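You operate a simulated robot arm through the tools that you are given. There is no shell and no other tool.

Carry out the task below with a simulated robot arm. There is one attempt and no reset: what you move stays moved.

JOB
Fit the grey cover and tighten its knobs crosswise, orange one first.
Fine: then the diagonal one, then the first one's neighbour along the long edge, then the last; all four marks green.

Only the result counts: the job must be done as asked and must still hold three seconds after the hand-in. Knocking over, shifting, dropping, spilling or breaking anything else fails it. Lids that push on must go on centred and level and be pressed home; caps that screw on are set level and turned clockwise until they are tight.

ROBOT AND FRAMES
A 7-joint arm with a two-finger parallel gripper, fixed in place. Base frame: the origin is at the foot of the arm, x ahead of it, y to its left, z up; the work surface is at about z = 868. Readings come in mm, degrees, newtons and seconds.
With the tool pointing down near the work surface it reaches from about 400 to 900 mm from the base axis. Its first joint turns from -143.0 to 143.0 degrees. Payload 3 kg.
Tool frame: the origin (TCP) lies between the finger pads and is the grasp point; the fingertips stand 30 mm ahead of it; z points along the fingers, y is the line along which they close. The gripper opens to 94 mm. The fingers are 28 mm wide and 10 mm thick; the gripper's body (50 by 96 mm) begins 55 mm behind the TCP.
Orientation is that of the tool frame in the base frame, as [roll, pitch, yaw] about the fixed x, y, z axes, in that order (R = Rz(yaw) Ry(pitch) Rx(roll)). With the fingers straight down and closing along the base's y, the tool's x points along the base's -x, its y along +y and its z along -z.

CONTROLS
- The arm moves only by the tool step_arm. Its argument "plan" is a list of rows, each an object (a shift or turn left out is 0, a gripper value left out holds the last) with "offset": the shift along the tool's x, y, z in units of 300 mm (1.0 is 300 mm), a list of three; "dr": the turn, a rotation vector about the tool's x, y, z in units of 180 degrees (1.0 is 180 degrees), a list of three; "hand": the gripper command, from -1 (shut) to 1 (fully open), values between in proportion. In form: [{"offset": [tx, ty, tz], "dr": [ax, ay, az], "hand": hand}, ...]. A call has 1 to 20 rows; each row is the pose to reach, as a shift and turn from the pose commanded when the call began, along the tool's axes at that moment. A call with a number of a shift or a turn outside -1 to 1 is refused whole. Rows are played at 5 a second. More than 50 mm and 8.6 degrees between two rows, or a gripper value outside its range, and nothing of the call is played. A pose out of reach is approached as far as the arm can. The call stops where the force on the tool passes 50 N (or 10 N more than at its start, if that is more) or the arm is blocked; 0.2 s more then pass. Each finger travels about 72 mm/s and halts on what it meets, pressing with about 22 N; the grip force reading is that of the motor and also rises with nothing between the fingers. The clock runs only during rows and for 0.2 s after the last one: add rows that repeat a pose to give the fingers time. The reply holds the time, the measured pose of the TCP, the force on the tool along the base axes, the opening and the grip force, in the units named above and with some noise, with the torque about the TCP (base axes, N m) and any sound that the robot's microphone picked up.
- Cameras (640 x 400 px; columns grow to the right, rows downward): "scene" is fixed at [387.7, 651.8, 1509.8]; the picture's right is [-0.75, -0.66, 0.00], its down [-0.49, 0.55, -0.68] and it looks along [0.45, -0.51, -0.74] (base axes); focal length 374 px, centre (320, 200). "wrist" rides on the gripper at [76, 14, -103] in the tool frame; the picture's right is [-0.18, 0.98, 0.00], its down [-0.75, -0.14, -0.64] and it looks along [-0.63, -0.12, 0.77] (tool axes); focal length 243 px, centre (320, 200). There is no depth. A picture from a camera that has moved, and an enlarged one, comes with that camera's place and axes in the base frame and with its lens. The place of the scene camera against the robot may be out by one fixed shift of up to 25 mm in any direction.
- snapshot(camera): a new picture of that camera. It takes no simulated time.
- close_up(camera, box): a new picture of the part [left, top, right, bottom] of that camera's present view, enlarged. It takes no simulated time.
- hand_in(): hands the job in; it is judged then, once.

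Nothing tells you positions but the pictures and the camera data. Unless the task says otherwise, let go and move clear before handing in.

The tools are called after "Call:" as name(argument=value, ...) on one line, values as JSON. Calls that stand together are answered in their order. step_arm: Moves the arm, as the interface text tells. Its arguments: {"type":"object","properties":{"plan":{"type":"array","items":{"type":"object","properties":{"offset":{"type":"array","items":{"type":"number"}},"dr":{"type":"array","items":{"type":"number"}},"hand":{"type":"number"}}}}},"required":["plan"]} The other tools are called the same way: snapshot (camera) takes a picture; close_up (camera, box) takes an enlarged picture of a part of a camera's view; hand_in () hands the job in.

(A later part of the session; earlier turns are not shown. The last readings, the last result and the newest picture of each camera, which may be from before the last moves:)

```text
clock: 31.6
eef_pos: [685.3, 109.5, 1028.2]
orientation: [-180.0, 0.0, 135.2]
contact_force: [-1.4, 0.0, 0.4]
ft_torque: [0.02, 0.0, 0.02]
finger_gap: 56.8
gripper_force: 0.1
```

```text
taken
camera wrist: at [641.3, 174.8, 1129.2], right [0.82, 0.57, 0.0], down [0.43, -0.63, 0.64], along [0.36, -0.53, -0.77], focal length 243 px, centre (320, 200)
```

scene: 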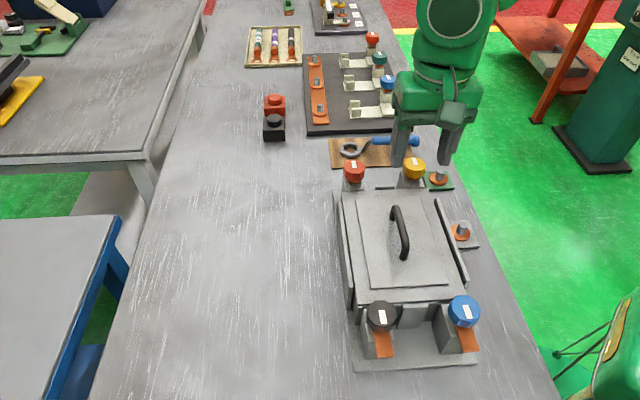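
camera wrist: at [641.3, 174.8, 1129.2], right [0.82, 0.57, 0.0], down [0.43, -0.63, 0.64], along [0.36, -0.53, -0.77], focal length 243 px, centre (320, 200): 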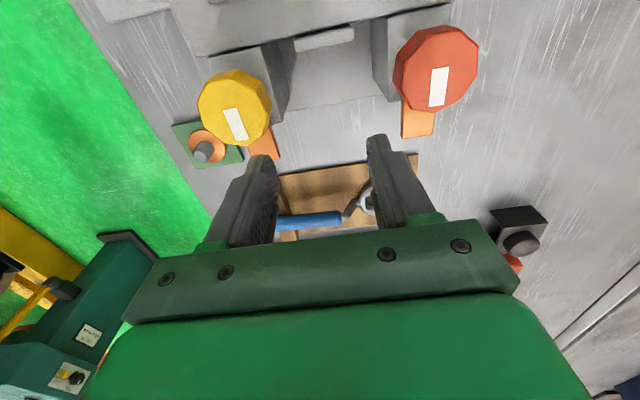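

Call:
close_up(camera="wrist", box=[415, 45, 430, 60])

Call:
close_up(camera="wrist", box=[240, 90, 255, 105])

Call:
close_up(camera="wrist", box=[180, 20, 300, 150])

Call:
close_up(camera="wrist", box=[380, 15, 500, 145])

```text
16.00 times, centred on (422, 52) of wrist
camera zoom: at [641.3, 174.8, 1129.2], right [0.82, 0.57, 0.0], down [0.43, -0.63, 0.64], along [0.36, -0.53, -0.77], focal length 3882 px, centre (-1320, 2560)
```

zoom: 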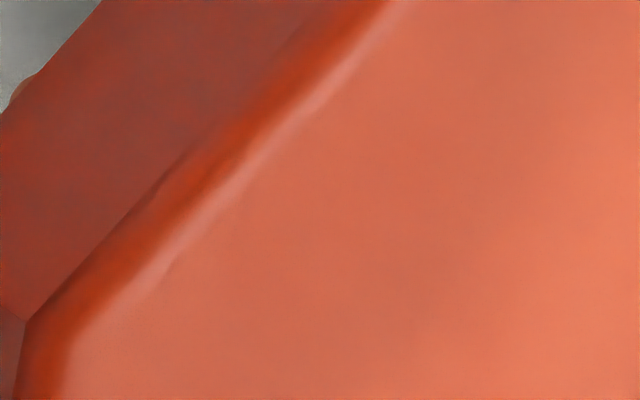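

```text
16.00 times, centred on (248, 98) of wrist
camera zoom: at [641.3, 174.8, 1129.2], right [0.82, 0.57, 0.0], down [0.43, -0.63, 0.64], along [0.36, -0.53, -0.77], focal length 3882 px, centre (1480, 1840)
```

zoom: 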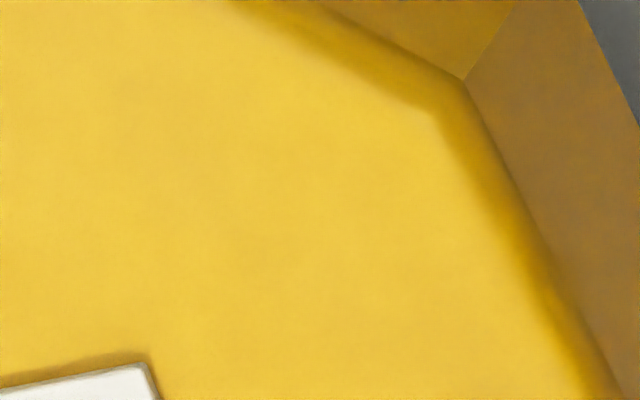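

```text
3.08 times, centred on (240, 85) of wrist
camera zoom: at [641.3, 174.8, 1129.2], right [0.82, 0.57, 0.0], down [0.43, -0.63, 0.64], along [0.36, -0.53, -0.77], focal length 746 px, centre (566, 554)
```

zoom: 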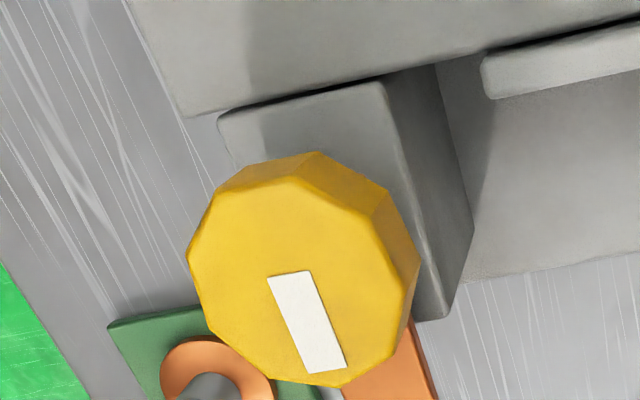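

```text
3.08 times, centred on (440, 80) of wrist
camera zoom: at [641.3, 174.8, 1129.2], right [0.82, 0.57, 0.0], down [0.43, -0.63, 0.64], along [0.36, -0.53, -0.77], focal length 746 px, centre (-49, 569)
```

zoom: 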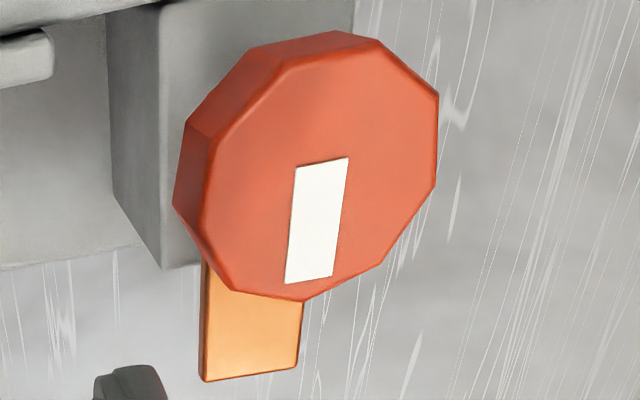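

Filling the frame, the far-left knob is an orange-red and the far-right one a plain yellow, so I take the far-left one (near 712, 186) as the orange knob; its diagonal is blue, its long-edge neighbour black, and yellow comes last. I'll move above the orange knob with the jaws aligned across its flats.

Call:
step_arm(plan=[{"offset": [0.02, 0.06, -0.03], "hand": 0.5}, {"offset": [0.055, 0.12, -0.03], "hand": 0.5}, {"offset": [0.09, 0.18, -0.03], "hand": 0.5}, {"offset": [0.1113, 0.2397, -0.03], "hand": 0.5}, {"offset": [0.1113, 0.2397, 0], "hand": 0.5}, {"offset": [0.1113, 0.2397, 0], "hand": 0.5}])

Call:
snapshot(camera="wrist")

Call:
close_up(camera="scene", box=[310, 120, 430, 210])

```text
clock: 33.0
eef_pos: [712.3, 186.1, 1027.9]
orientation: [180.0, 0.0, 135.1]
contact_force: [-0.3, -0.2, 0.1]
ft_torque: [0.02, -0.02, -0.01]
finger_gap: 70.4
gripper_force: 0.1
```

```text
taken
camera wrist: at [667.8, 250.2, 1129.4], right [0.82, 0.57, 0.0], down [0.43, -0.63, 0.64], along [0.36, -0.53, -0.77], focal length 243 px, centre (320, 200)
```

wrist: 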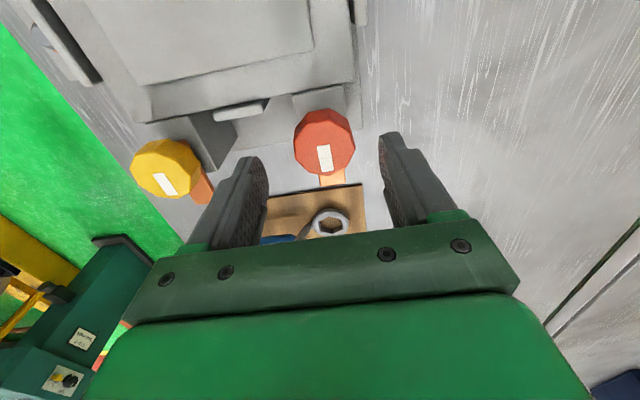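

```text
4.44 times, centred on (370, 165) of scene
camera zoom: at [387.7, 651.8, 1509.8], right [-0.75, -0.66, 0.0], down [-0.49, 0.55, -0.68], along [0.45, -0.51, -0.74], focal length 1664 px, centre (98, 356)
```

zoom: 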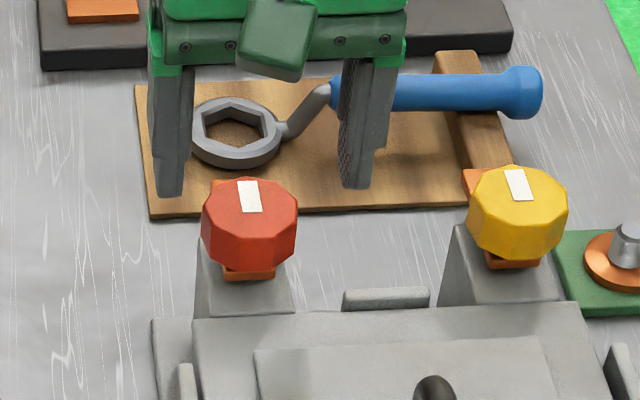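

Call:
close_up(camera="wrist", box=[250, 90, 400, 190])

```text
4.00 times, centred on (325, 140) of wrist
camera zoom: at [667.8, 250.2, 1129.4], right [0.82, 0.57, 0.0], down [0.43, -0.63, 0.64], along [0.36, -0.53, -0.77], focal length 970 px, centre (300, 440)
```

zoom: 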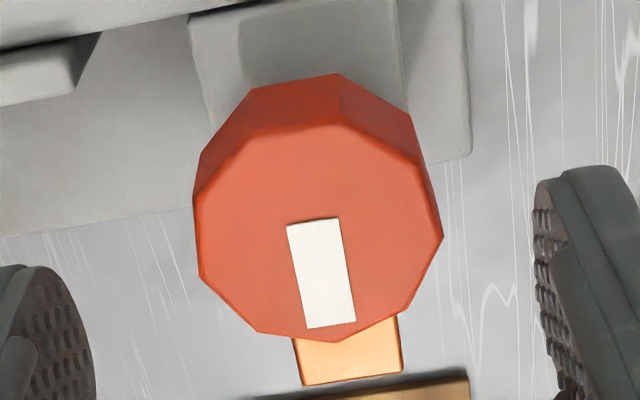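

The knob is about 20 mm tall with its top near z = 987 in arm readings, and it lies 3.5 mm off my axis. I'll correct this and lower the open fingers around it.

Call:
step_arm(plan=[{"offset": [0.005, 0.0117, 0.0], "hand": 0.5}, {"offset": [0.005, 0.0117, 0.04]}, {"offset": [0.005, 0.0117, 0.08]}, {"offset": [0.005, 0.0117, 0.122]}, {"offset": [0.005, 0.0117, 0.122]}])

Call:
snapshot(camera="wrist")

Call:
close_up(camera="scene", box=[310, 120, 430, 210])

```text
clock: 34.2
eef_pos: [713.4, 188.4, 991.0]
orientation: [-180.0, 0.0, 135.2]
contact_force: [-0.4, -0.1, 0.3]
ft_torque: [0.03, 0.02, 0.0]
finger_gap: 70.5
gripper_force: 0.0
```

```text
taken
camera wrist: at [669.3, 253.6, 1092.6], right [0.82, 0.57, 0.0], down [0.43, -0.63, 0.64], along [0.36, -0.53, -0.77], focal length 243 px, centre (320, 200)
```

wrist: 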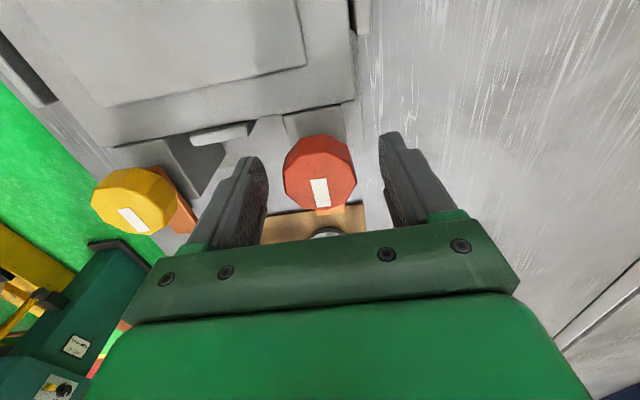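

```text
4.44 times, centred on (370, 165) of scene
camera zoom: at [387.7, 651.8, 1509.8], right [-0.75, -0.66, 0.0], down [-0.49, 0.55, -0.68], along [0.45, -0.51, -0.74], focal length 1664 px, centre (98, 356)
```

zoom: 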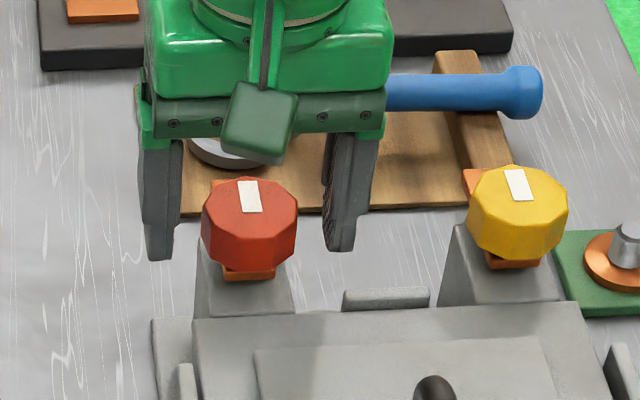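

Call:
close_up(camera="wrist", box=[240, 120, 400, 230])

```text
3.64 times, centred on (320, 175) of wrist
camera zoom: at [669.3, 253.6, 1092.6], right [0.82, 0.57, 0.0], down [0.43, -0.63, 0.64], along [0.36, -0.53, -0.77], focal length 882 px, centre (320, 291)
```

zoom: 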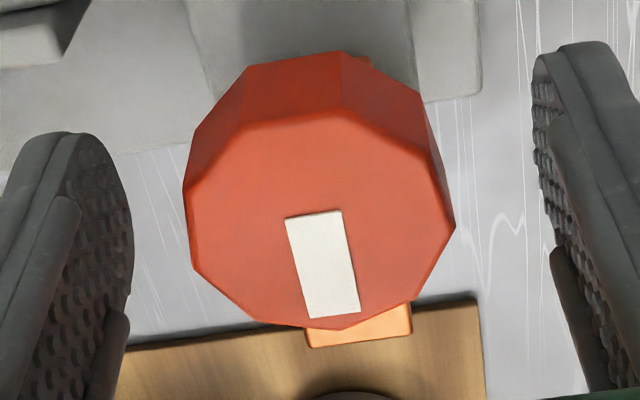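

The knob is centred sideways and needs about 2 mm along the other axis. I'll trim and close the jaws on its flats.

Call:
step_arm(plan=[{"offset": [0.0067, 0, 0], "hand": 0.5}, {"offset": [0.0067, 0, 0], "hand": 0.2}, {"offset": [0.0067, 0, 0], "hand": -0.1}, {"offset": [0.0067, 0, 0], "hand": -0.5}, {"offset": [0.0067, 0, 0], "hand": -1}, {"offset": [0.0067, 0, 0], "hand": -1}, {"offset": [0.0067, 0, 0], "hand": -1}])

Call:
snapshot(camera="wrist")

Call:
close_up(camera="scene", box=[310, 120, 430, 210])

```text
clock: 35.8
eef_pos: [711.4, 189.5, 991.2]
orientation: [-179.9, 0.0, 135.0]
contact_force: [-34.0, -22.5, 5.4]
ft_torque: [-0.31, 0.67, -0.51]
finger_gap: 43.1
gripper_force: 45.2
```

```text
taken
camera wrist: at [667.3, 254.0, 1092.8], right [0.82, 0.57, 0.0], down [0.44, -0.63, 0.64], along [0.36, -0.53, -0.77], focal length 243 px, centre (320, 200)
```

wrist: 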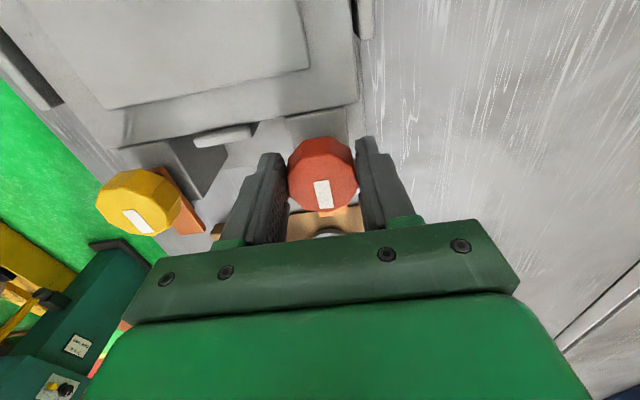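

```text
4.44 times, centred on (370, 165) of scene
camera zoom: at [387.7, 651.8, 1509.8], right [-0.75, -0.66, 0.0], down [-0.49, 0.55, -0.68], along [0.45, -0.51, -0.74], focal length 1664 px, centre (98, 356)
```

zoom: 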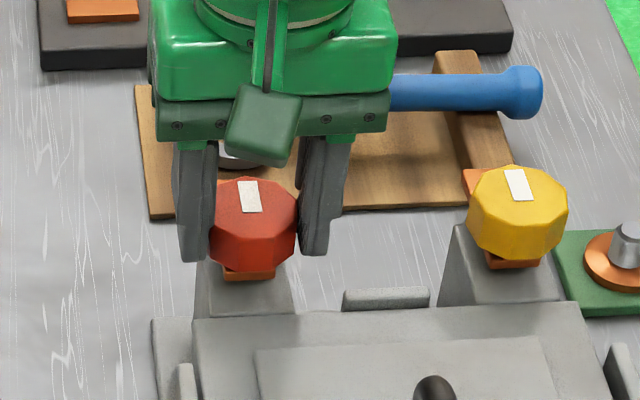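

One jaw pressed first (40 N sideways), so the hand is about a millimetre off. I'll ease the hand over to balance the side force.

Call:
step_arm(plan=[{"offset": [0, -0.002, 0], "hand": -1}, {"offset": [0, -0.004, 0], "hand": -1}, {"offset": [0, -0.004, 0], "hand": -1}])

```text
clock: 36.6
eef_pos: [711.3, 189.4, 991.9]
orientation: [180.0, 0.0, 135.2]
contact_force: [-8.9, -13.9, -9.3]
ft_torque: [-0.59, 0.51, -0.26]
finger_gap: 43.3
gripper_force: 45.1
```

Call:
step_arm(plan=[{"offset": [0, -0.002, 0], "hand": -1}, {"offset": [0, -0.003, 0], "hand": -1}, {"offset": [0, -0.003, 0], "hand": -1}])

Call:
close_up(camera="wrist", box=[240, 120, 400, 230])

```text
clock: 37.4
eef_pos: [712.2, 190.3, 991.0]
orientation: [179.9, 0.1, 135.1]
contact_force: [14.4, -2.1, -15.1]
ft_torque: [-0.26, 0.11, 0.05]
finger_gap: 43.1
gripper_force: 44.8
```

```text
3.64 times, centred on (320, 175) of wrist
camera zoom: at [666.8, 253.8, 1092.9], right [0.82, 0.57, 0.0], down [0.43, -0.63, 0.64], along [0.36, -0.53, -0.77], focal length 882 px, centre (320, 291)
```

zoom: 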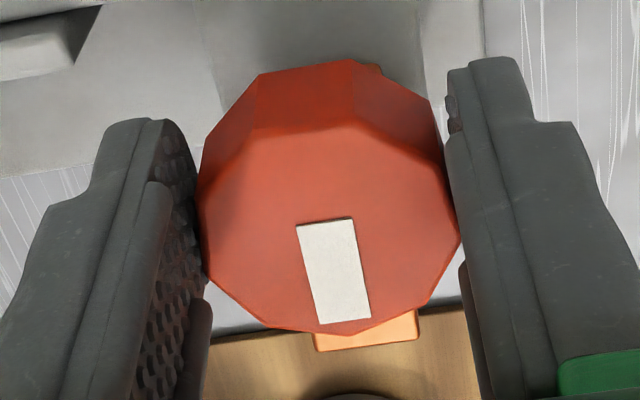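

The jaws hold the orange knob across its flats (43 mm). I'll turn it clockwise 20° as a start and read the torque and mark.

Call:
step_arm(plan=[{"dr": [0, 0, 0.028], "hand": -1}, {"dr": [0, 0, 0.056], "hand": -1}, {"dr": [0, 0, 0.083], "hand": -1}, {"dr": [0, 0, 0.111], "hand": -1}, {"dr": [0, 0, 0.111], "hand": -1}])

Call:
snapshot(camera="wrist")

Call:
close_up(camera="scene", box=[310, 120, 430, 210])

```text
clock: 38.0
eef_pos: [712.3, 190.6, 991.2]
orientation: [179.7, 0.0, 125.1]
contact_force: [15.6, 5.9, -18.8]
ft_torque: [0.06, 0.12, 0.16]
finger_gap: 43.3
gripper_force: 45.1
stopped in row 3: the force on the tool passed its limit at 54 N (the readings are from after the stop); the commanded pose is now the measured one
```

```text
taken
camera wrist: at [679.2, 261.1, 1092.8], right [0.91, 0.41, 0.0], down [0.32, -0.7, 0.64], along [0.27, -0.58, -0.77], focal length 243 px, centre (320, 200)
```

wrist: 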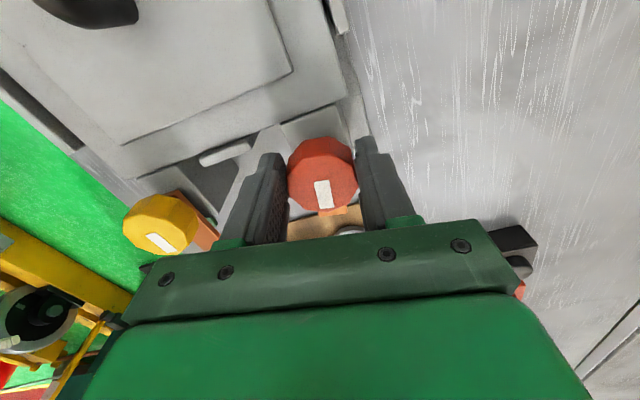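

```text
4.44 times, centred on (370, 165) of scene
camera zoom: at [387.7, 651.8, 1509.8], right [-0.75, -0.66, 0.0], down [-0.49, 0.55, -0.68], along [0.45, -0.51, -0.74], focal length 1664 px, centre (98, 356)
```

zoom: 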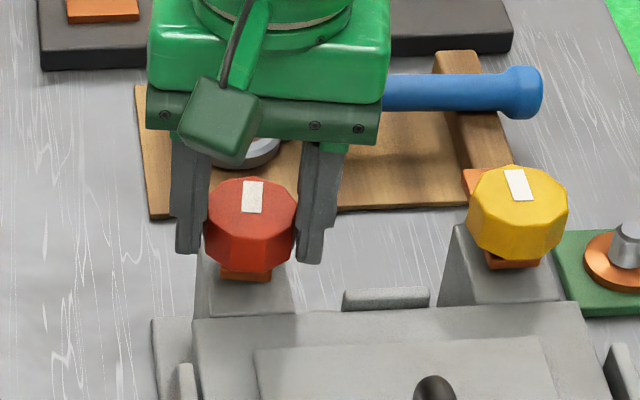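

The knob turned 10° with me, then the tool force tripped the limit, probably because the knob sinks on its thread and pulls at the hand. I'll lower slightly, balance the side force, and turn in smaller bites.

Call:
step_arm(plan=[{"offset": [0, 0.002, 0.0015], "hand": -1}, {"offset": [0, 0.002, 0.0015], "hand": -1}])

Call:
step_arm(plan=[{"offset": [0, 0, 0.0005], "dr": [0, 0, 0.014], "hand": -1}, {"offset": [0, 0, 0.001], "dr": [0, 0, 0.028], "hand": -1}, {"offset": [0, 0, 0.001], "dr": [0, 0, 0.028], "hand": -1}])

```text
clock: 38.6
eef_pos: [713.3, 188.6, 991.3]
orientation: [179.8, 0.0, 125.1]
contact_force: [7.7, 0.7, -11.0]
ft_torque: [-0.18, 0.37, 0.05]
finger_gap: 43.2
gripper_force: 44.7
```

```text
clock: 39.5
eef_pos: [713.5, 189.6, 990.9]
orientation: [179.6, 0.1, 120.1]
contact_force: [24.0, 8.6, -10.9]
ft_torque: [-0.04, -0.01, 0.23]
finger_gap: 43.1
gripper_force: 45.1
```

Side force grows as I turn, which says the knob's axis lies several millimetres off along the jaw faces. I'll turn about that corrected axis instead and watch the force.

Call:
step_arm(plan=[{"offset": [0, 0.0033, 0.0015], "hand": -1}, {"offset": [0, 0.0033, 0.0015], "hand": -1}])

Call:
step_arm(plan=[{"offset": [0, 0.0023, 0.0005], "dr": [0, 0, 0.028], "hand": -1}, {"offset": [-0.0004, 0.0046, 0.001], "dr": [0, 0, 0.056], "hand": -1}, {"offset": [-0.0004, 0.0046, 0.001], "dr": [0, 0, 0.056], "hand": -1}])

```text
clock: 40.0
eef_pos: [712.8, 191.3, 991.9]
orientation: [179.9, 0.1, 120.1]
contact_force: [10.5, 0.9, 3.7]
ft_torque: [-0.18, 0.15, 0.06]
finger_gap: 42.6
gripper_force: 45.0
```

```text
clock: 40.9
eef_pos: [713.8, 190.7, 991.9]
orientation: [179.6, 0.0, 109.9]
contact_force: [1.1, -1.7, 21.1]
ft_torque: [-0.65, 0.36, -0.05]
finger_gap: 42.9
gripper_force: 44.8
```

Call:
step_arm(plan=[{"offset": [-0.0001, 0.0023, -0.001], "dr": [0, 0, 0.0278], "hand": -1}, {"offset": [-0.0004, 0.0046, -0.0015], "dr": [0, 0, 0.0556], "hand": -1}, {"offset": [-0.0009, 0.0069, -0.0018], "dr": [0, 0, 0.0833], "hand": -1}, {"offset": [-0.0016, 0.0091, -0.002], "dr": [0, 0, 0.1111], "hand": -1}, {"offset": [-0.0016, 0.0091, -0.002], "dr": [0, 0, 0.1111], "hand": -1}])

Call:
close_up(camera="scene", box=[310, 120, 430, 210])

Call:
close_up(camera="wrist", box=[240, 120, 400, 230])

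```text
clock: 42.0
eef_pos: [716.4, 190.4, 991.1]
orientation: [180.0, -0.1, 89.9]
contact_force: [0.3, -7.6, 5.8]
ft_torque: [-0.57, 0.44, -0.01]
finger_gap: 43.1
gripper_force: 45.1
```

```text
4.44 times, centred on (370, 165) of scene
camera zoom: at [387.7, 651.8, 1509.8], right [-0.75, -0.66, 0.0], down [-0.49, 0.55, -0.68], along [0.45, -0.51, -0.74], focal length 1664 px, centre (98, 356)
```

zoom: 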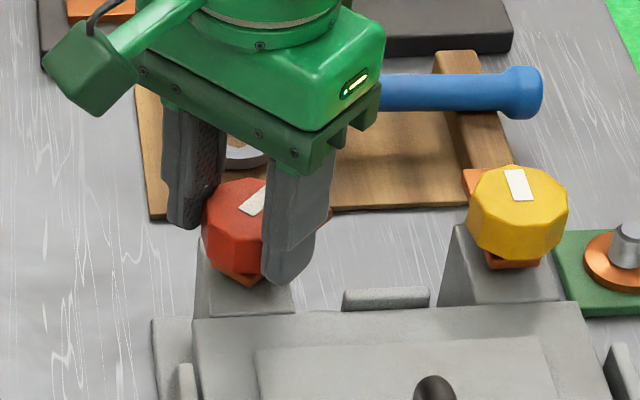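

```text
3.64 times, centred on (320, 175) of wrist
camera zoom: at [730.3, 268.3, 1092.0], right [0.98, -0.19, 0.0], down [-0.14, -0.75, 0.64], along [-0.12, -0.63, -0.77], focal length 882 px, centre (320, 291)
```

zoom: 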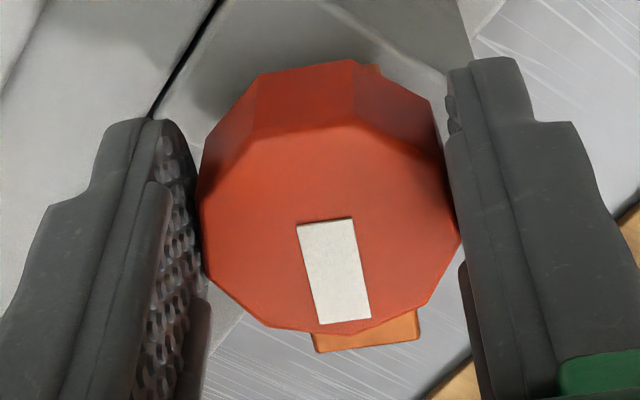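

The knob and its orange arm turn freely with the hand, 45° so far, with low forces. I'll keep turning clockwise.

Call:
step_arm(plan=[{"offset": [-0.0001, 0.0023, 0], "dr": [0, 0, 0.0278], "hand": -1}, {"offset": [-0.0004, 0.0046, 0], "dr": [0, 0, 0.0556], "hand": -1}, {"offset": [-0.0009, 0.0069, 0], "dr": [0, 0, 0.0833], "hand": -1}, {"offset": [-0.0016, 0.0091, 0], "dr": [0, 0, 0.1111], "hand": -1}, {"offset": [-0.0025, 0.0113, 0], "dr": [0, 0, 0.1389], "hand": -1}, {"offset": [-0.0036, 0.0133, 0], "dr": [0, 0, 0.1667], "hand": -1}, {"offset": [-0.0036, 0.0133, 0], "dr": [0, 0, 0.1667], "hand": -1}])

Call:
close_up(camera="scene", box=[310, 120, 430, 210])

```text
clock: 43.6
eef_pos: [721.5, 189.8, 990.1]
orientation: [180.0, 0.0, 59.9]
contact_force: [-15.2, -8.8, -18.8]
ft_torque: [0.4, 0.75, -0.05]
finger_gap: 43.1
gripper_force: 44.7
```

```text
4.44 times, centred on (370, 165) of scene
camera zoom: at [387.7, 651.8, 1509.8], right [-0.75, -0.66, 0.0], down [-0.49, 0.55, -0.68], along [0.45, -0.51, -0.74], focal length 1664 px, centre (98, 356)
```

zoom: 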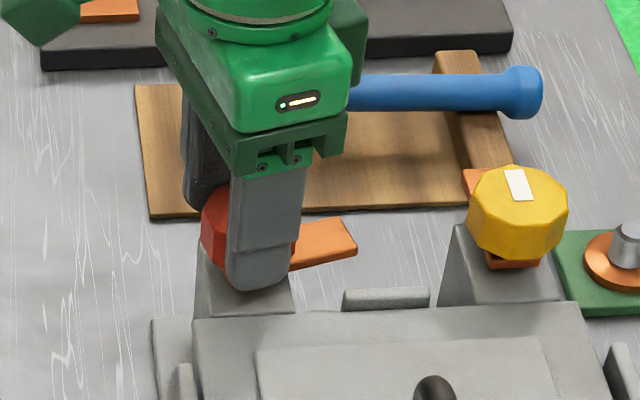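

The orange arm has swung 75° and moves freely. I'll relieve the small side and vertical forces and continue clockwise.

Call:
step_arm(plan=[{"offset": [-0.0001, 0.0013, 0.0015], "dr": [0, 0, 0.0278], "hand": -1}, {"offset": [-0.0004, 0.0036, 0.002], "dr": [0, 0, 0.0556], "hand": -1}, {"offset": [-0.0009, 0.0059, 0.002], "dr": [0, 0, 0.0833], "hand": -1}, {"offset": [-0.0016, 0.0081, 0.002], "dr": [0, 0, 0.1111], "hand": -1}, {"offset": [-0.0025, 0.0103, 0.002], "dr": [0, 0, 0.1389], "hand": -1}, {"offset": [-0.0036, 0.0123, 0.002], "dr": [0, 0, 0.1667], "hand": -1}, {"offset": [-0.0036, 0.0123, 0.002], "dr": [0, 0, 0.1667], "hand": -1}])

Call:
close_up(camera="scene", box=[310, 120, 430, 210])

Call:
snapshot(camera="wrist")

```text
clock: 45.2
eef_pos: [724.6, 187.4, 991.0]
orientation: [180.0, -0.1, 29.9]
contact_force: [-25.7, -7.0, -34.5]
ft_torque: [-0.46, 0.12, -0.04]
finger_gap: 43.1
gripper_force: 45.6
```

```text
4.44 times, centred on (370, 165) of scene
camera zoom: at [387.7, 651.8, 1509.8], right [-0.75, -0.66, 0.0], down [-0.49, 0.55, -0.68], along [0.45, -0.51, -0.74], focal length 1664 px, centre (98, 356)
```

zoom: 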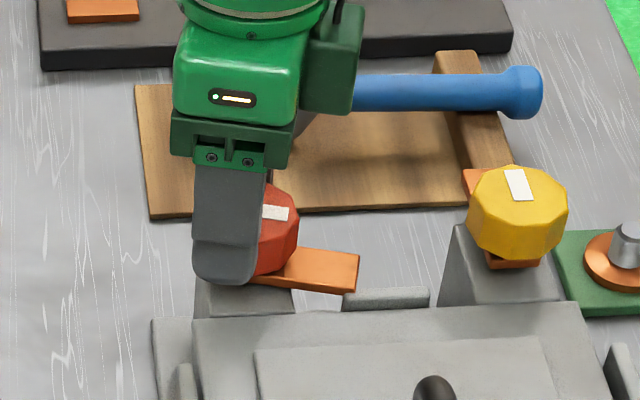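

```text
taken
camera wrist: at [795.9, 214.2, 1091.4], right [0.33, -0.94, 0.0], down [-0.73, -0.25, 0.64], along [-0.6, -0.21, -0.77], focal length 243 px, centre (320, 200)
```

wrist: 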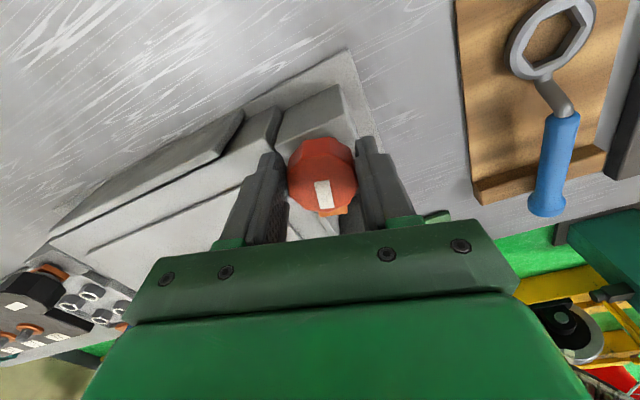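

Call:
step_arm(plan=[{"offset": [-0.0027, -0.0008, 0.0033], "hand": -1}, {"offset": [-0.0027, -0.0008, 0.0033], "hand": -1}])

Call:
step_arm(plan=[{"offset": [-0.0001, 0.002, 0.0004], "dr": [0, 0, 0.0278], "hand": -1}, {"offset": [-0.0004, 0.004, 0.0008], "dr": [0, 0, 0.0556], "hand": -1}, {"offset": [-0.0009, 0.006, 0.0012], "dr": [0, 0, 0.0833], "hand": -1}, {"offset": [-0.0014, 0.008, 0.0016], "dr": [0, 0, 0.1111], "hand": -1}, {"offset": [-0.0014, 0.008, 0.0016], "dr": [0, 0, 0.1111], "hand": -1}])

Call:
close_up(camera="scene", box=[310, 120, 430, 210])

```text
clock: 45.9
eef_pos: [724.0, 187.9, 990.6]
orientation: [-179.9, -0.3, 30.0]
contact_force: [-17.5, -2.0, -17.4]
ft_torque: [0.56, 0.37, -0.06]
finger_gap: 43.1
gripper_force: 45.3
```

```text
clock: 47.0
eef_pos: [718.8, 184.2, 993.8]
orientation: [-179.1, -1.1, 18.0]
contact_force: [2.2, -12.0, -13.7]
ft_torque: [-0.81, -0.53, 0.04]
finger_gap: 42.9
gripper_force: 45.2
out of reach, approached as far as the arm can: row 3, 4, 5
stopped in row 5: the force on the tool passed its limit at 157 N (the readings are from after the stop); the commanded pose is now the measured one
```

```text
4.44 times, centred on (370, 165) of scene
camera zoom: at [387.7, 651.8, 1509.8], right [-0.75, -0.66, 0.0], down [-0.49, 0.55, -0.68], along [0.45, -0.51, -0.74], focal length 1664 px, centre (98, 356)
```

zoom: 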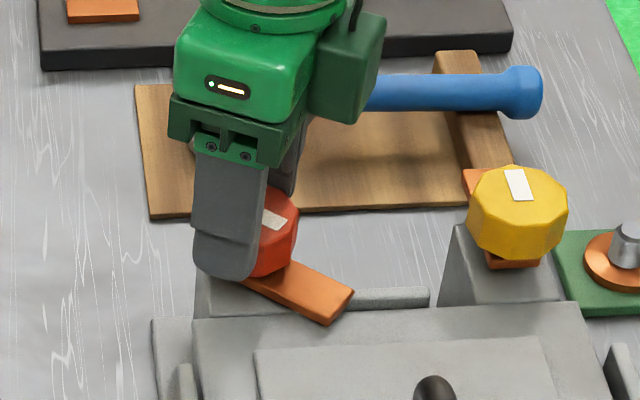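

The wrist reached its turning limit at about 18° after turning the knob 117°. I'll open, rise, and swing the hand half a turn back to regrip the same flats.

Call:
step_arm(plan=[{"hand": -0.3}, {"hand": 0.1}, {"hand": 0.5}, {"hand": 0.5}, {"hand": 0.5}, {"offset": [0, 0, -0.05], "hand": 0.5}, {"offset": [0, 0, -0.12], "hand": 0.5}, {"offset": [0, 0, -0.2], "hand": 0.5}, {"offset": [0, 0, -0.2], "hand": 0.5}])

Call:
snapshot(camera="wrist")

Call:
snapshot(camera="scene")

Call:
close_up(camera="scene", box=[310, 120, 430, 210])

```text
clock: 49.0
eef_pos: [712.6, 186.7, 1044.0]
orientation: [-179.1, -1.0, 18.1]
contact_force: [0.0, -0.2, 0.5]
ft_torque: [0.0, 0.03, 0.01]
finger_gap: 70.4
gripper_force: 0.1
out of reach, approached as far as the arm can: row 8, 9
```

```text
taken
camera wrist: at [787.1, 194.6, 1146.5], right [0.13, -0.99, -0.02], down [-0.77, -0.11, 0.63], along [-0.63, -0.07, -0.78], focal length 243 px, centre (320, 200)
```

wrist: 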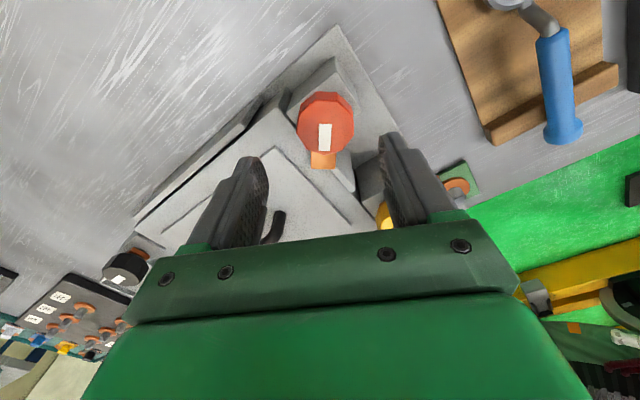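

```text
taken
```

scene: 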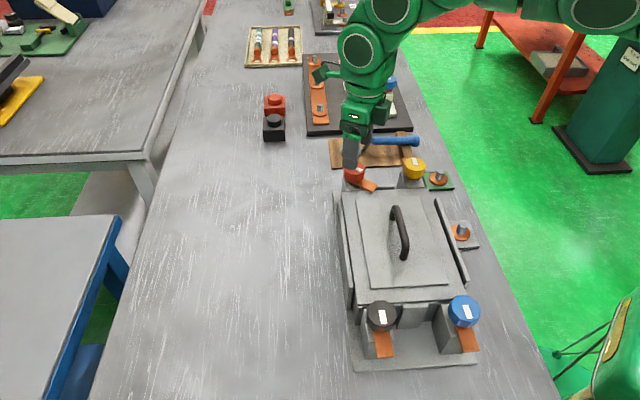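

```text
4.44 times, centred on (370, 165) of scene
camera zoom: at [387.7, 651.8, 1509.8], right [-0.75, -0.66, 0.0], down [-0.49, 0.55, -0.68], along [0.45, -0.51, -0.74], focal length 1664 px, centre (98, 356)
```

zoom: 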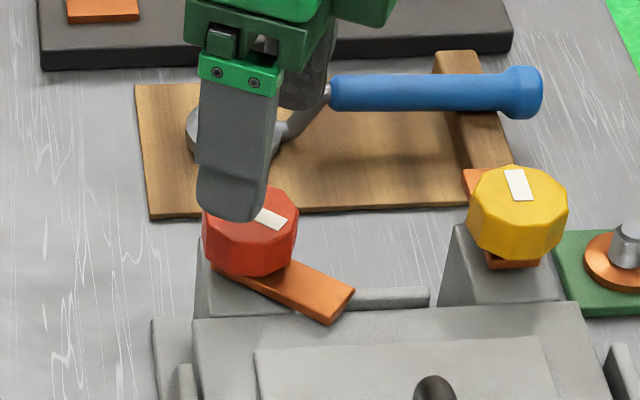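

I'm clear of the knob; its arm now points between the two far knobs. I'll level the hand and swing it back by half a turn in two moves.

Call:
step_arm(plan=[{"offset": [0, 0, 0], "dr": [-0.005, -0.0056, 0], "hand": 0.5}, {"offset": [0, 0, 0], "dr": [-0.005, -0.0056, 0], "hand": 0.5}])

Call:
step_arm(plan=[{"dr": [0, 0, -0.045], "hand": 0.5}, {"dr": [0, 0, -0.09]}, {"dr": [0, 0, -0.135]}, {"dr": [0, 0, -0.18]}, {"dr": [0, 0, -0.225]}, {"dr": [0, 0, -0.27]}, {"dr": [0, 0, -0.315]}, {"dr": [0, 0, -0.36]}, {"dr": [0, 0, -0.405]}, {"dr": [0, 0, -0.45]}, {"dr": [0, 0, -0.495]}, {"dr": [0, 0, -0.54]}, {"dr": [0, 0, -0.585]}, {"dr": [0, 0, -0.63]}, {"dr": [0, 0, -0.675]}, {"dr": [0, 0, -0.72]}, {"dr": [0, 0, -0.765]}, {"dr": [0, 0, -0.81]}, {"dr": [0, 0, -0.855]}, {"dr": [0, 0, -0.855]}])

```text
clock: 49.6
eef_pos: [712.5, 185.7, 1043.8]
orientation: [-179.1, -1.2, 18.2]
contact_force: [-0.5, -0.3, 0.0]
ft_torque: [-0.02, -0.01, 0.0]
finger_gap: 70.4
gripper_force: 0.0
```

```text
clock: 53.8
eef_pos: [712.3, 186.3, 1044.6]
orientation: [179.9, 0.1, 172.2]
contact_force: [-0.4, -0.1, -0.5]
ft_torque: [-0.02, -0.03, -0.03]
finger_gap: 70.5
gripper_force: 0.1
```

Call:
step_arm(plan=[{"offset": [-0.006, -0.002, 0], "dr": [0, 0, -0.045], "hand": 0.5}, {"offset": [-0.012, -0.004, 0], "dr": [0, 0, -0.09]}, {"offset": [-0.018, -0.0057, 0], "dr": [0, 0, -0.135]}, {"offset": [-0.018, -0.0057, 0], "dr": [0, 0, -0.1433]}, {"offset": [-0.018, -0.0057, 0], "dr": [0, 0, -0.1433]}])

Call:
snapshot(camera="wrist")

Call:
close_up(camera="wrist", box=[250, 80, 390, 200])

```text
clock: 55.0
eef_pos: [717.6, 181.8, 1043.3]
orientation: [-180.0, 0.0, -162.1]
contact_force: [0.7, 0.4, 0.8]
ft_torque: [0.02, 0.02, 0.0]
finger_gap: 70.4
gripper_force: 0.0
```

```text
taken
camera wrist: at [639.8, 174.5, 1144.9], right [-0.13, 0.99, 0.0], down [0.76, 0.1, 0.64], along [0.64, 0.08, -0.77], focal length 243 px, centre (320, 200)
```

wrist: 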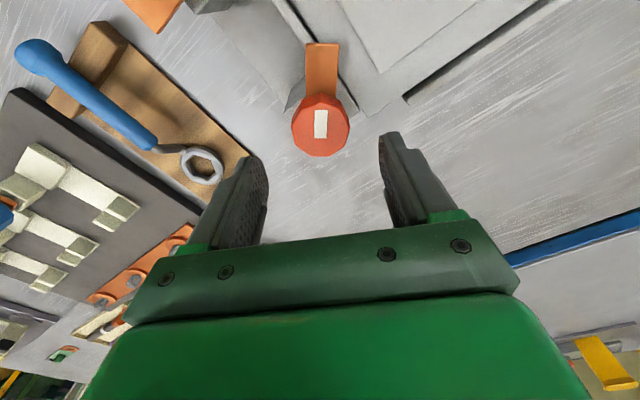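

```text
3.33 times, centred on (320, 140) of wrist
camera zoom: at [639.8, 174.5, 1144.9], right [-0.13, 0.99, 0.0], down [0.76, 0.1, 0.64], along [0.64, 0.08, -0.77], focal length 809 px, centre (320, 400)
```

zoom: 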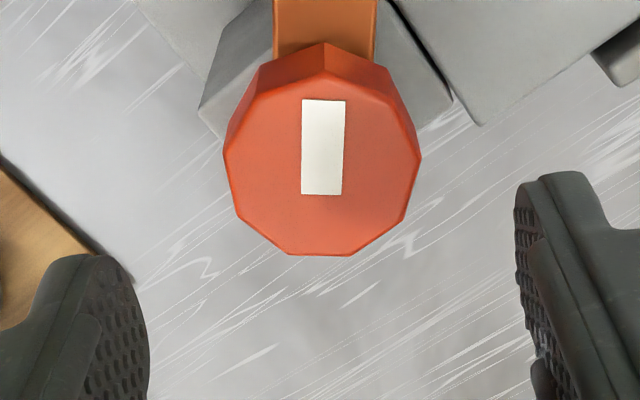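

The regrip view shows the knob has nine sides, so one jaw should sit on a flat opposite a corner; turning the hand 10° does that. I'll align and lower around the knob again.

Call:
step_arm(plan=[{"offset": [0.0017, 0.0027, 0], "dr": [0, 0, 0.028], "hand": 0.3}, {"offset": [0.0017, 0.0027, 0.02], "dr": [0, 0, 0.0556], "hand": 0.3}, {"offset": [0.0017, 0.0027, 0.08], "dr": [0, 0, 0.0556], "hand": 0.3}, {"offset": [0.0017, 0.0027, 0.14], "dr": [0, 0, 0.0556], "hand": 0.3}, {"offset": [0.0017, 0.0027, 0.184], "dr": [0, 0, 0.0556], "hand": 0.3}, {"offset": [0.0017, 0.0027, 0.184], "dr": [0, 0, 0.0556], "hand": 0.3}])

Call:
close_up(camera="wrist", box=[240, 110, 400, 220])

Call:
close_up(camera="scene", box=[310, 120, 430, 210])

```text
clock: 56.4
eef_pos: [716.8, 183.8, 988.0]
orientation: [-180.0, 0.2, -172.3]
contact_force: [0.5, 0.9, 0.7]
ft_torque: [-0.01, 0.0, -0.01]
finger_gap: 61.1
gripper_force: 0.1
```

```text
3.64 times, centred on (320, 165) of wrist
camera zoom: at [638.3, 188.7, 1090.0], right [0.05, 1.0, 0.0], down [0.76, -0.04, 0.64], along [0.64, -0.03, -0.77], focal length 882 px, centre (320, 327)
```

zoom: 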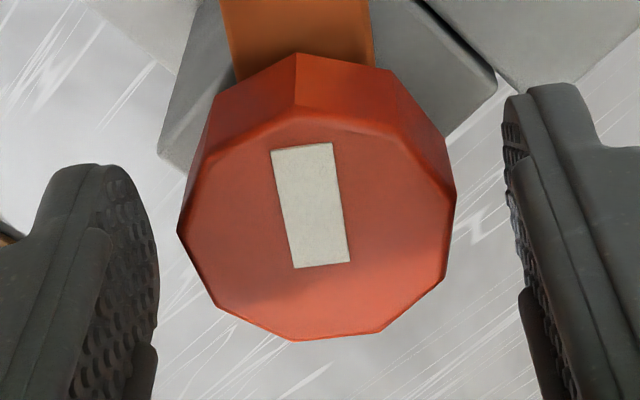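

```text
4.44 times, centred on (370, 165) of scene
camera zoom: at [387.7, 651.8, 1509.8], right [-0.75, -0.66, 0.0], down [-0.49, 0.55, -0.68], along [0.45, -0.51, -0.74], focal length 1664 px, centre (98, 356)
```

zoom: 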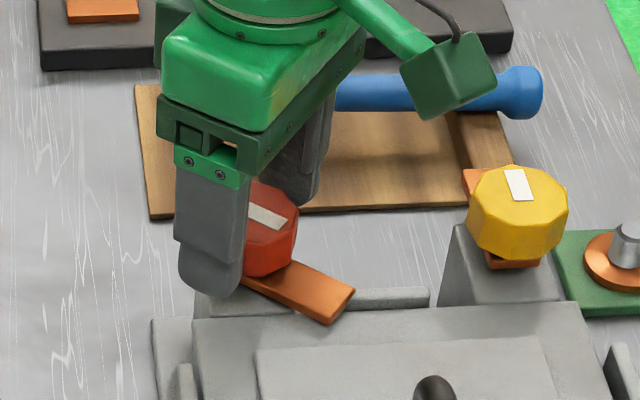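

The knob is centred within a millimetre. I'll close the jaws and check the side forces.

Call:
step_arm(plan=[{"hand": 0}, {"hand": -0.2}, {"hand": -1}, {"hand": -1}, {"hand": -1}])

```text
clock: 57.6
eef_pos: [715.6, 183.3, 989.7]
orientation: [180.0, 0.0, -172.2]
contact_force: [-0.2, -1.3, -1.5]
ft_torque: [-0.53, -0.05, -0.01]
finger_gap: 43.1
gripper_force: 45.1
```

The grip is clean with almost no side force. I'll turn clockwise in 5° steps, 30° to begin with.

Call:
step_arm(plan=[{"dr": [0, 0, 0.0278], "hand": -1}, {"offset": [0, 0, 0.0005], "dr": [0, 0, 0.0556], "hand": -1}, {"offset": [0, 0, 0.001], "dr": [0, 0, 0.0833], "hand": -1}, {"offset": [0, 0, 0.0015], "dr": [0, 0, 0.1111], "hand": -1}, {"offset": [0, 0, 0.0015], "dr": [0, 0, 0.1111], "hand": -1}])

Call:
close_up(camera="scene", box=[310, 120, 430, 210])

```text
clock: 58.8
eef_pos: [717.0, 184.6, 988.7]
orientation: [179.9, 0.1, 167.7]
contact_force: [0.7, -1.4, 8.8]
ft_torque: [-0.36, 0.27, -0.07]
finger_gap: 42.9
gripper_force: 45.0
```

```text
4.44 times, centred on (370, 165) of scene
camera zoom: at [387.7, 651.8, 1509.8], right [-0.75, -0.66, 0.0], down [-0.49, 0.55, -0.68], along [0.45, -0.51, -0.74], focal length 1664 px, centre (98, 356)
```

zoom: 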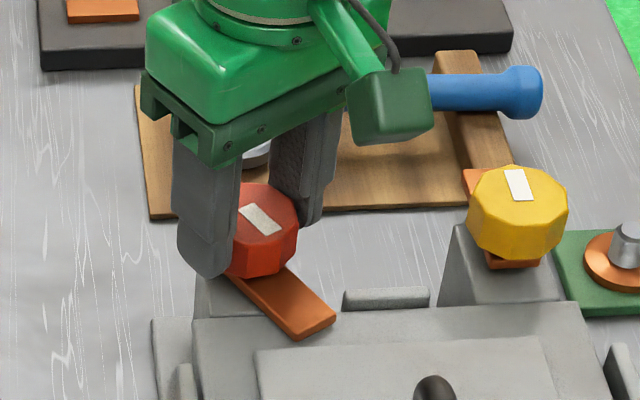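

Call:
step_arm(plan=[{"dr": [0, 0, 0.0278], "hand": -1}, {"dr": [0, 0, 0.0556], "hand": -1}, {"dr": [0, 0, 0.0833], "hand": -1}, {"dr": [0, 0, 0.1111], "hand": -1}, {"offset": [0, 0, 0.0005], "dr": [0, 0, 0.1389], "hand": -1}, {"offset": [0, 0, 0.0005], "dr": [0, 0, 0.1667], "hand": -1}, {"offset": [0, 0, 0.0005], "dr": [0, 0, 0.1667], "hand": -1}])

Call:
close_up(camera="scene", box=[310, 120, 430, 210])

Call:
close_up(camera="wrist", box=[240, 110, 400, 220])

```text
clock: 60.4
eef_pos: [717.1, 183.8, 987.8]
orientation: [179.9, 0.0, 137.7]
contact_force: [2.7, -5.9, -2.0]
ft_torque: [-0.4, 0.3, -0.05]
finger_gap: 43.2
gripper_force: 45.2
```

```text
4.44 times, centred on (370, 165) of scene
camera zoom: at [387.7, 651.8, 1509.8], right [-0.75, -0.66, 0.0], down [-0.49, 0.55, -0.68], along [0.45, -0.51, -0.74], focal length 1664 px, centre (98, 356)
```

zoom: 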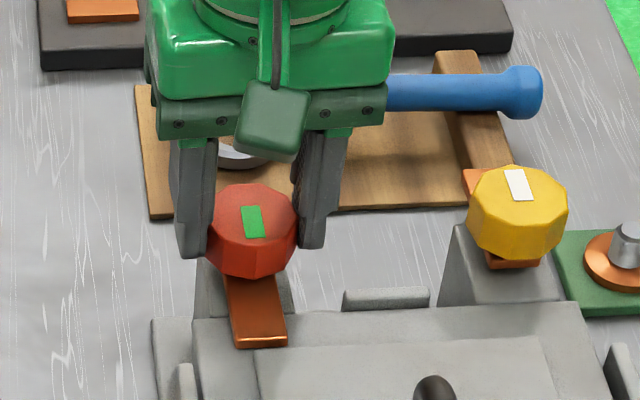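

```text
3.64 times, centred on (320, 165) of wrist
camera zoom: at [669.2, 246.7, 1089.1], right [0.8, 0.6, 0.0], down [0.46, -0.61, 0.64], along [0.39, -0.51, -0.77], focal length 882 px, centre (320, 327)
```

zoom: 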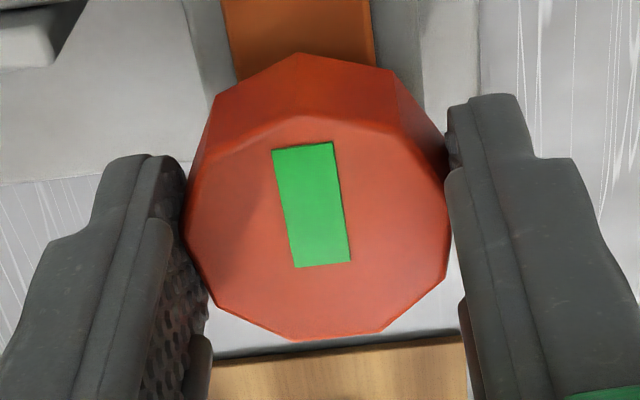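

The orange knob's mark has turned green with its arm over the cover. I'll turn a few degrees more for margin and check the mark and the torque.

Call:
step_arm(plan=[{"dr": [0, 0, 0.014], "hand": -1}, {"dr": [0, 0, 0.028], "hand": -1}, {"dr": [0, 0, 0.028], "hand": -1}])

Call:
close_up(camera="wrist", box=[240, 110, 400, 220])

```text
clock: 61.2
eef_pos: [716.7, 183.8, 987.3]
orientation: [180.0, 0.0, 132.7]
contact_force: [-6.9, -9.9, -3.4]
ft_torque: [-0.98, 0.29, 0.23]
finger_gap: 43.2
gripper_force: 45.4
```

```text
3.64 times, centred on (320, 165) of wrist
camera zoom: at [674.7, 250.4, 1089.1], right [0.85, 0.53, 0.0], down [0.41, -0.65, 0.64], along [0.34, -0.54, -0.77], focal length 882 px, centre (320, 327)
```

zoom: 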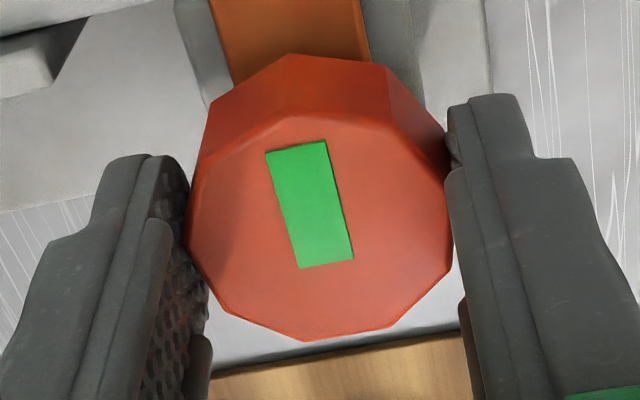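

The knob stopped with torque building and stays green, so the orange one is tight. I'll release it and rise, then check it stays green.

Call:
step_arm(plan=[{"hand": -0.4}, {"hand": 0.0}, {"hand": 0.4}, {"hand": 0.4}, {"hand": 0.4}, {"offset": [0, 0, -0.06], "hand": 0.4}, {"offset": [0, 0, -0.16], "hand": 0.4}, {"offset": [0, 0, -0.277], "hand": 0.4}, {"offset": [0, 0, -0.277], "hand": 0.4}])

Call:
snapshot(camera="scene")

Call:
close_up(camera="wrist", box=[220, 30, 420, 180])

```text
clock: 63.2
eef_pos: [716.7, 183.7, 1072.4]
orientation: [179.9, 0.0, 132.8]
contact_force: [-1.2, 0.6, -0.1]
ft_torque: [0.03, 0.03, -0.01]
finger_gap: 65.6
gripper_force: 0.1
```

```text
taken
```

scene: 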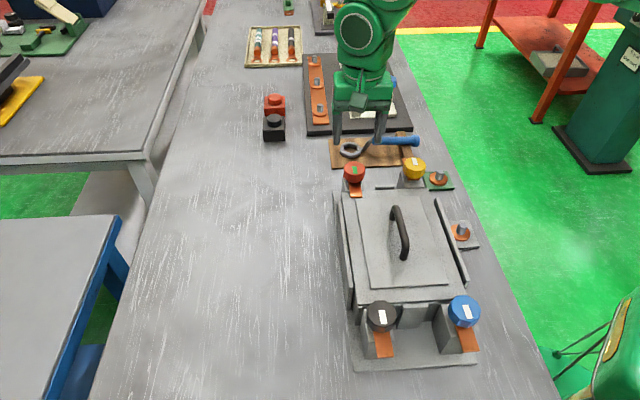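

```text
2.67 times, centred on (320, 105) of wrist
camera zoom: at [674.6, 250.4, 1172.9], right [0.85, 0.53, 0.0], down [0.41, -0.65, 0.64], along [0.34, -0.54, -0.77], focal length 647 px, centre (320, 453)
```

zoom: 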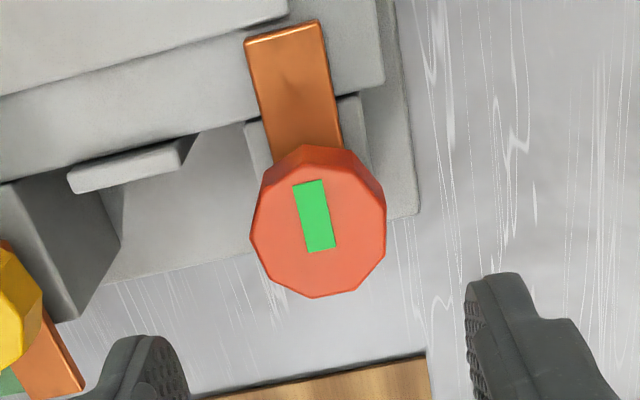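

Orange is green and its arm lies over the cover edge. Now I'll carry the hand over the cover toward the blue knob (the diagonal one), turning the wrist the long way so a full half-turn is available there.

Call:
step_arm(plan=[{"offset": [0.0473, -0.0208, 0], "dr": [0, 0, -0.0435], "hand": 0.4}, {"offset": [0.0945, -0.0416, 0], "dr": [0, 0, -0.087]}, {"offset": [0.1418, -0.0623, 0], "dr": [0, 0, -0.1305]}, {"offset": [0.1891, -0.0831, 0], "dr": [0, 0, -0.174]}, {"offset": [0.2364, -0.1039, 0], "dr": [0, 0, -0.2175]}, {"offset": [0.2836, -0.1247, 0], "dr": [0, 0, -0.261]}, {"offset": [0.3309, -0.1455, 0], "dr": [0, 0, -0.3045]}, {"offset": [0.3782, -0.1662, 0], "dr": [0, 0, -0.348]}, {"offset": [0.4255, -0.187, 0], "dr": [0, 0, -0.3915]}, {"offset": [0.4727, -0.2078, 0], "dr": [0, 0, -0.435]}, {"offset": [0.52, -0.2286, 0], "dr": [0, 0, -0.478]}, {"offset": [0.52, -0.2286, 0], "dr": [0, 0, -0.478]}])

```text
clock: 65.8
eef_pos: [559.9, 251.8, 1072.1]
orientation: [180.0, 0.2, -141.1]
contact_force: [-0.2, 0.1, -0.1]
ft_torque: [0.01, 0.01, -0.03]
finger_gap: 65.9
gripper_force: 0.1
```

Call:
step_arm(plan=[{"offset": [0.0239, 0.0455, 0], "dr": [0, 0, -0.0435], "hand": 0.4}, {"offset": [0.0477, 0.0909, 0], "dr": [0, 0, -0.087]}, {"offset": [0.0716, 0.1364, 0], "dr": [0, 0, -0.1305]}, {"offset": [0.0955, 0.1819, 0], "dr": [0, 0, -0.174]}, {"offset": [0.1193, 0.2273, 0], "dr": [0, 0, -0.2175]}, {"offset": [0.1432, 0.2728, 0], "dr": [0, 0, -0.261]}, {"offset": [0.167, 0.3182, 0], "dr": [0, 0, -0.3045]}, {"offset": [0.1909, 0.3637, 0], "dr": [0, 0, -0.348]}, {"offset": [0.2148, 0.4092, 0], "dr": [0, 0, -0.3915]}, {"offset": [0.2386, 0.4546, 0], "dr": [0, 0, -0.435]}, {"offset": [0.2625, 0.5001, 0], "dr": [0, 0, -0.478]}, {"offset": [0.2625, 0.5001, 0], "dr": [0, 0, -0.478]}])

Call:
snapshot(camera="wrist")

Call:
snapshot(camera="scene")

```text
clock: 68.4
eef_pos: [405.6, 318.3, 1071.2]
orientation: [-179.8, 0.0, -55.1]
contact_force: [0.3, -0.3, -0.4]
ft_torque: [-0.02, -0.01, -0.01]
finger_gap: 65.4
gripper_force: 0.0
```

```text
taken
camera wrist: at [435.9, 249.3, 1172.6], right [-0.91, -0.41, 0.0], down [-0.32, 0.7, 0.64], along [-0.26, 0.59, -0.77], focal length 243 px, centre (320, 200)
```

wrist: 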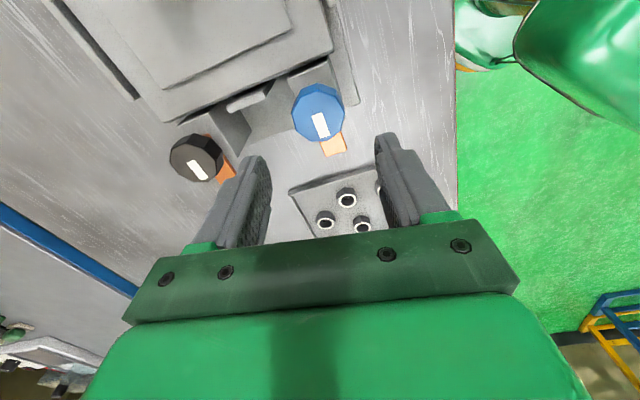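

```text
taken
```

scene: 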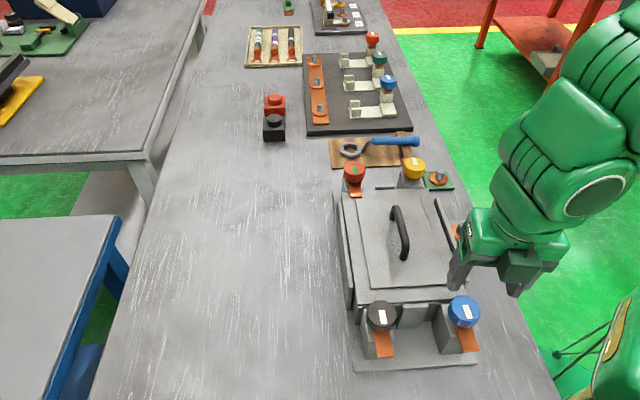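

The hand is above the blue knob with the wrist wound back. I'll measure its centre and orientation.

Call:
close_up(camera="wrist", box=[250, 60, 390, 180])

```text
3.33 times, centred on (320, 120) of wrist
camera zoom: at [435.9, 249.3, 1172.6], right [-0.91, -0.41, 0.0], down [-0.32, 0.7, 0.64], along [-0.26, 0.59, -0.77], focal length 809 px, centre (320, 467)
```

zoom: 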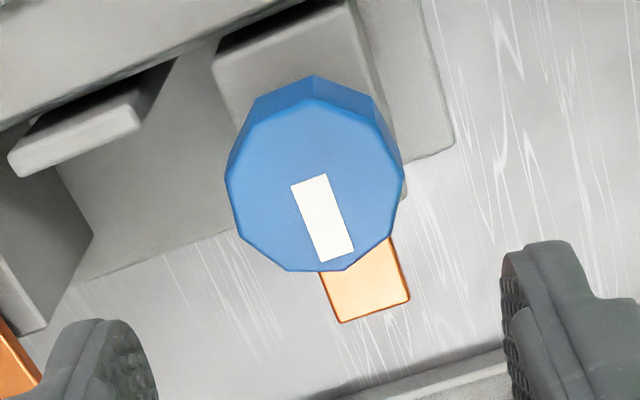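

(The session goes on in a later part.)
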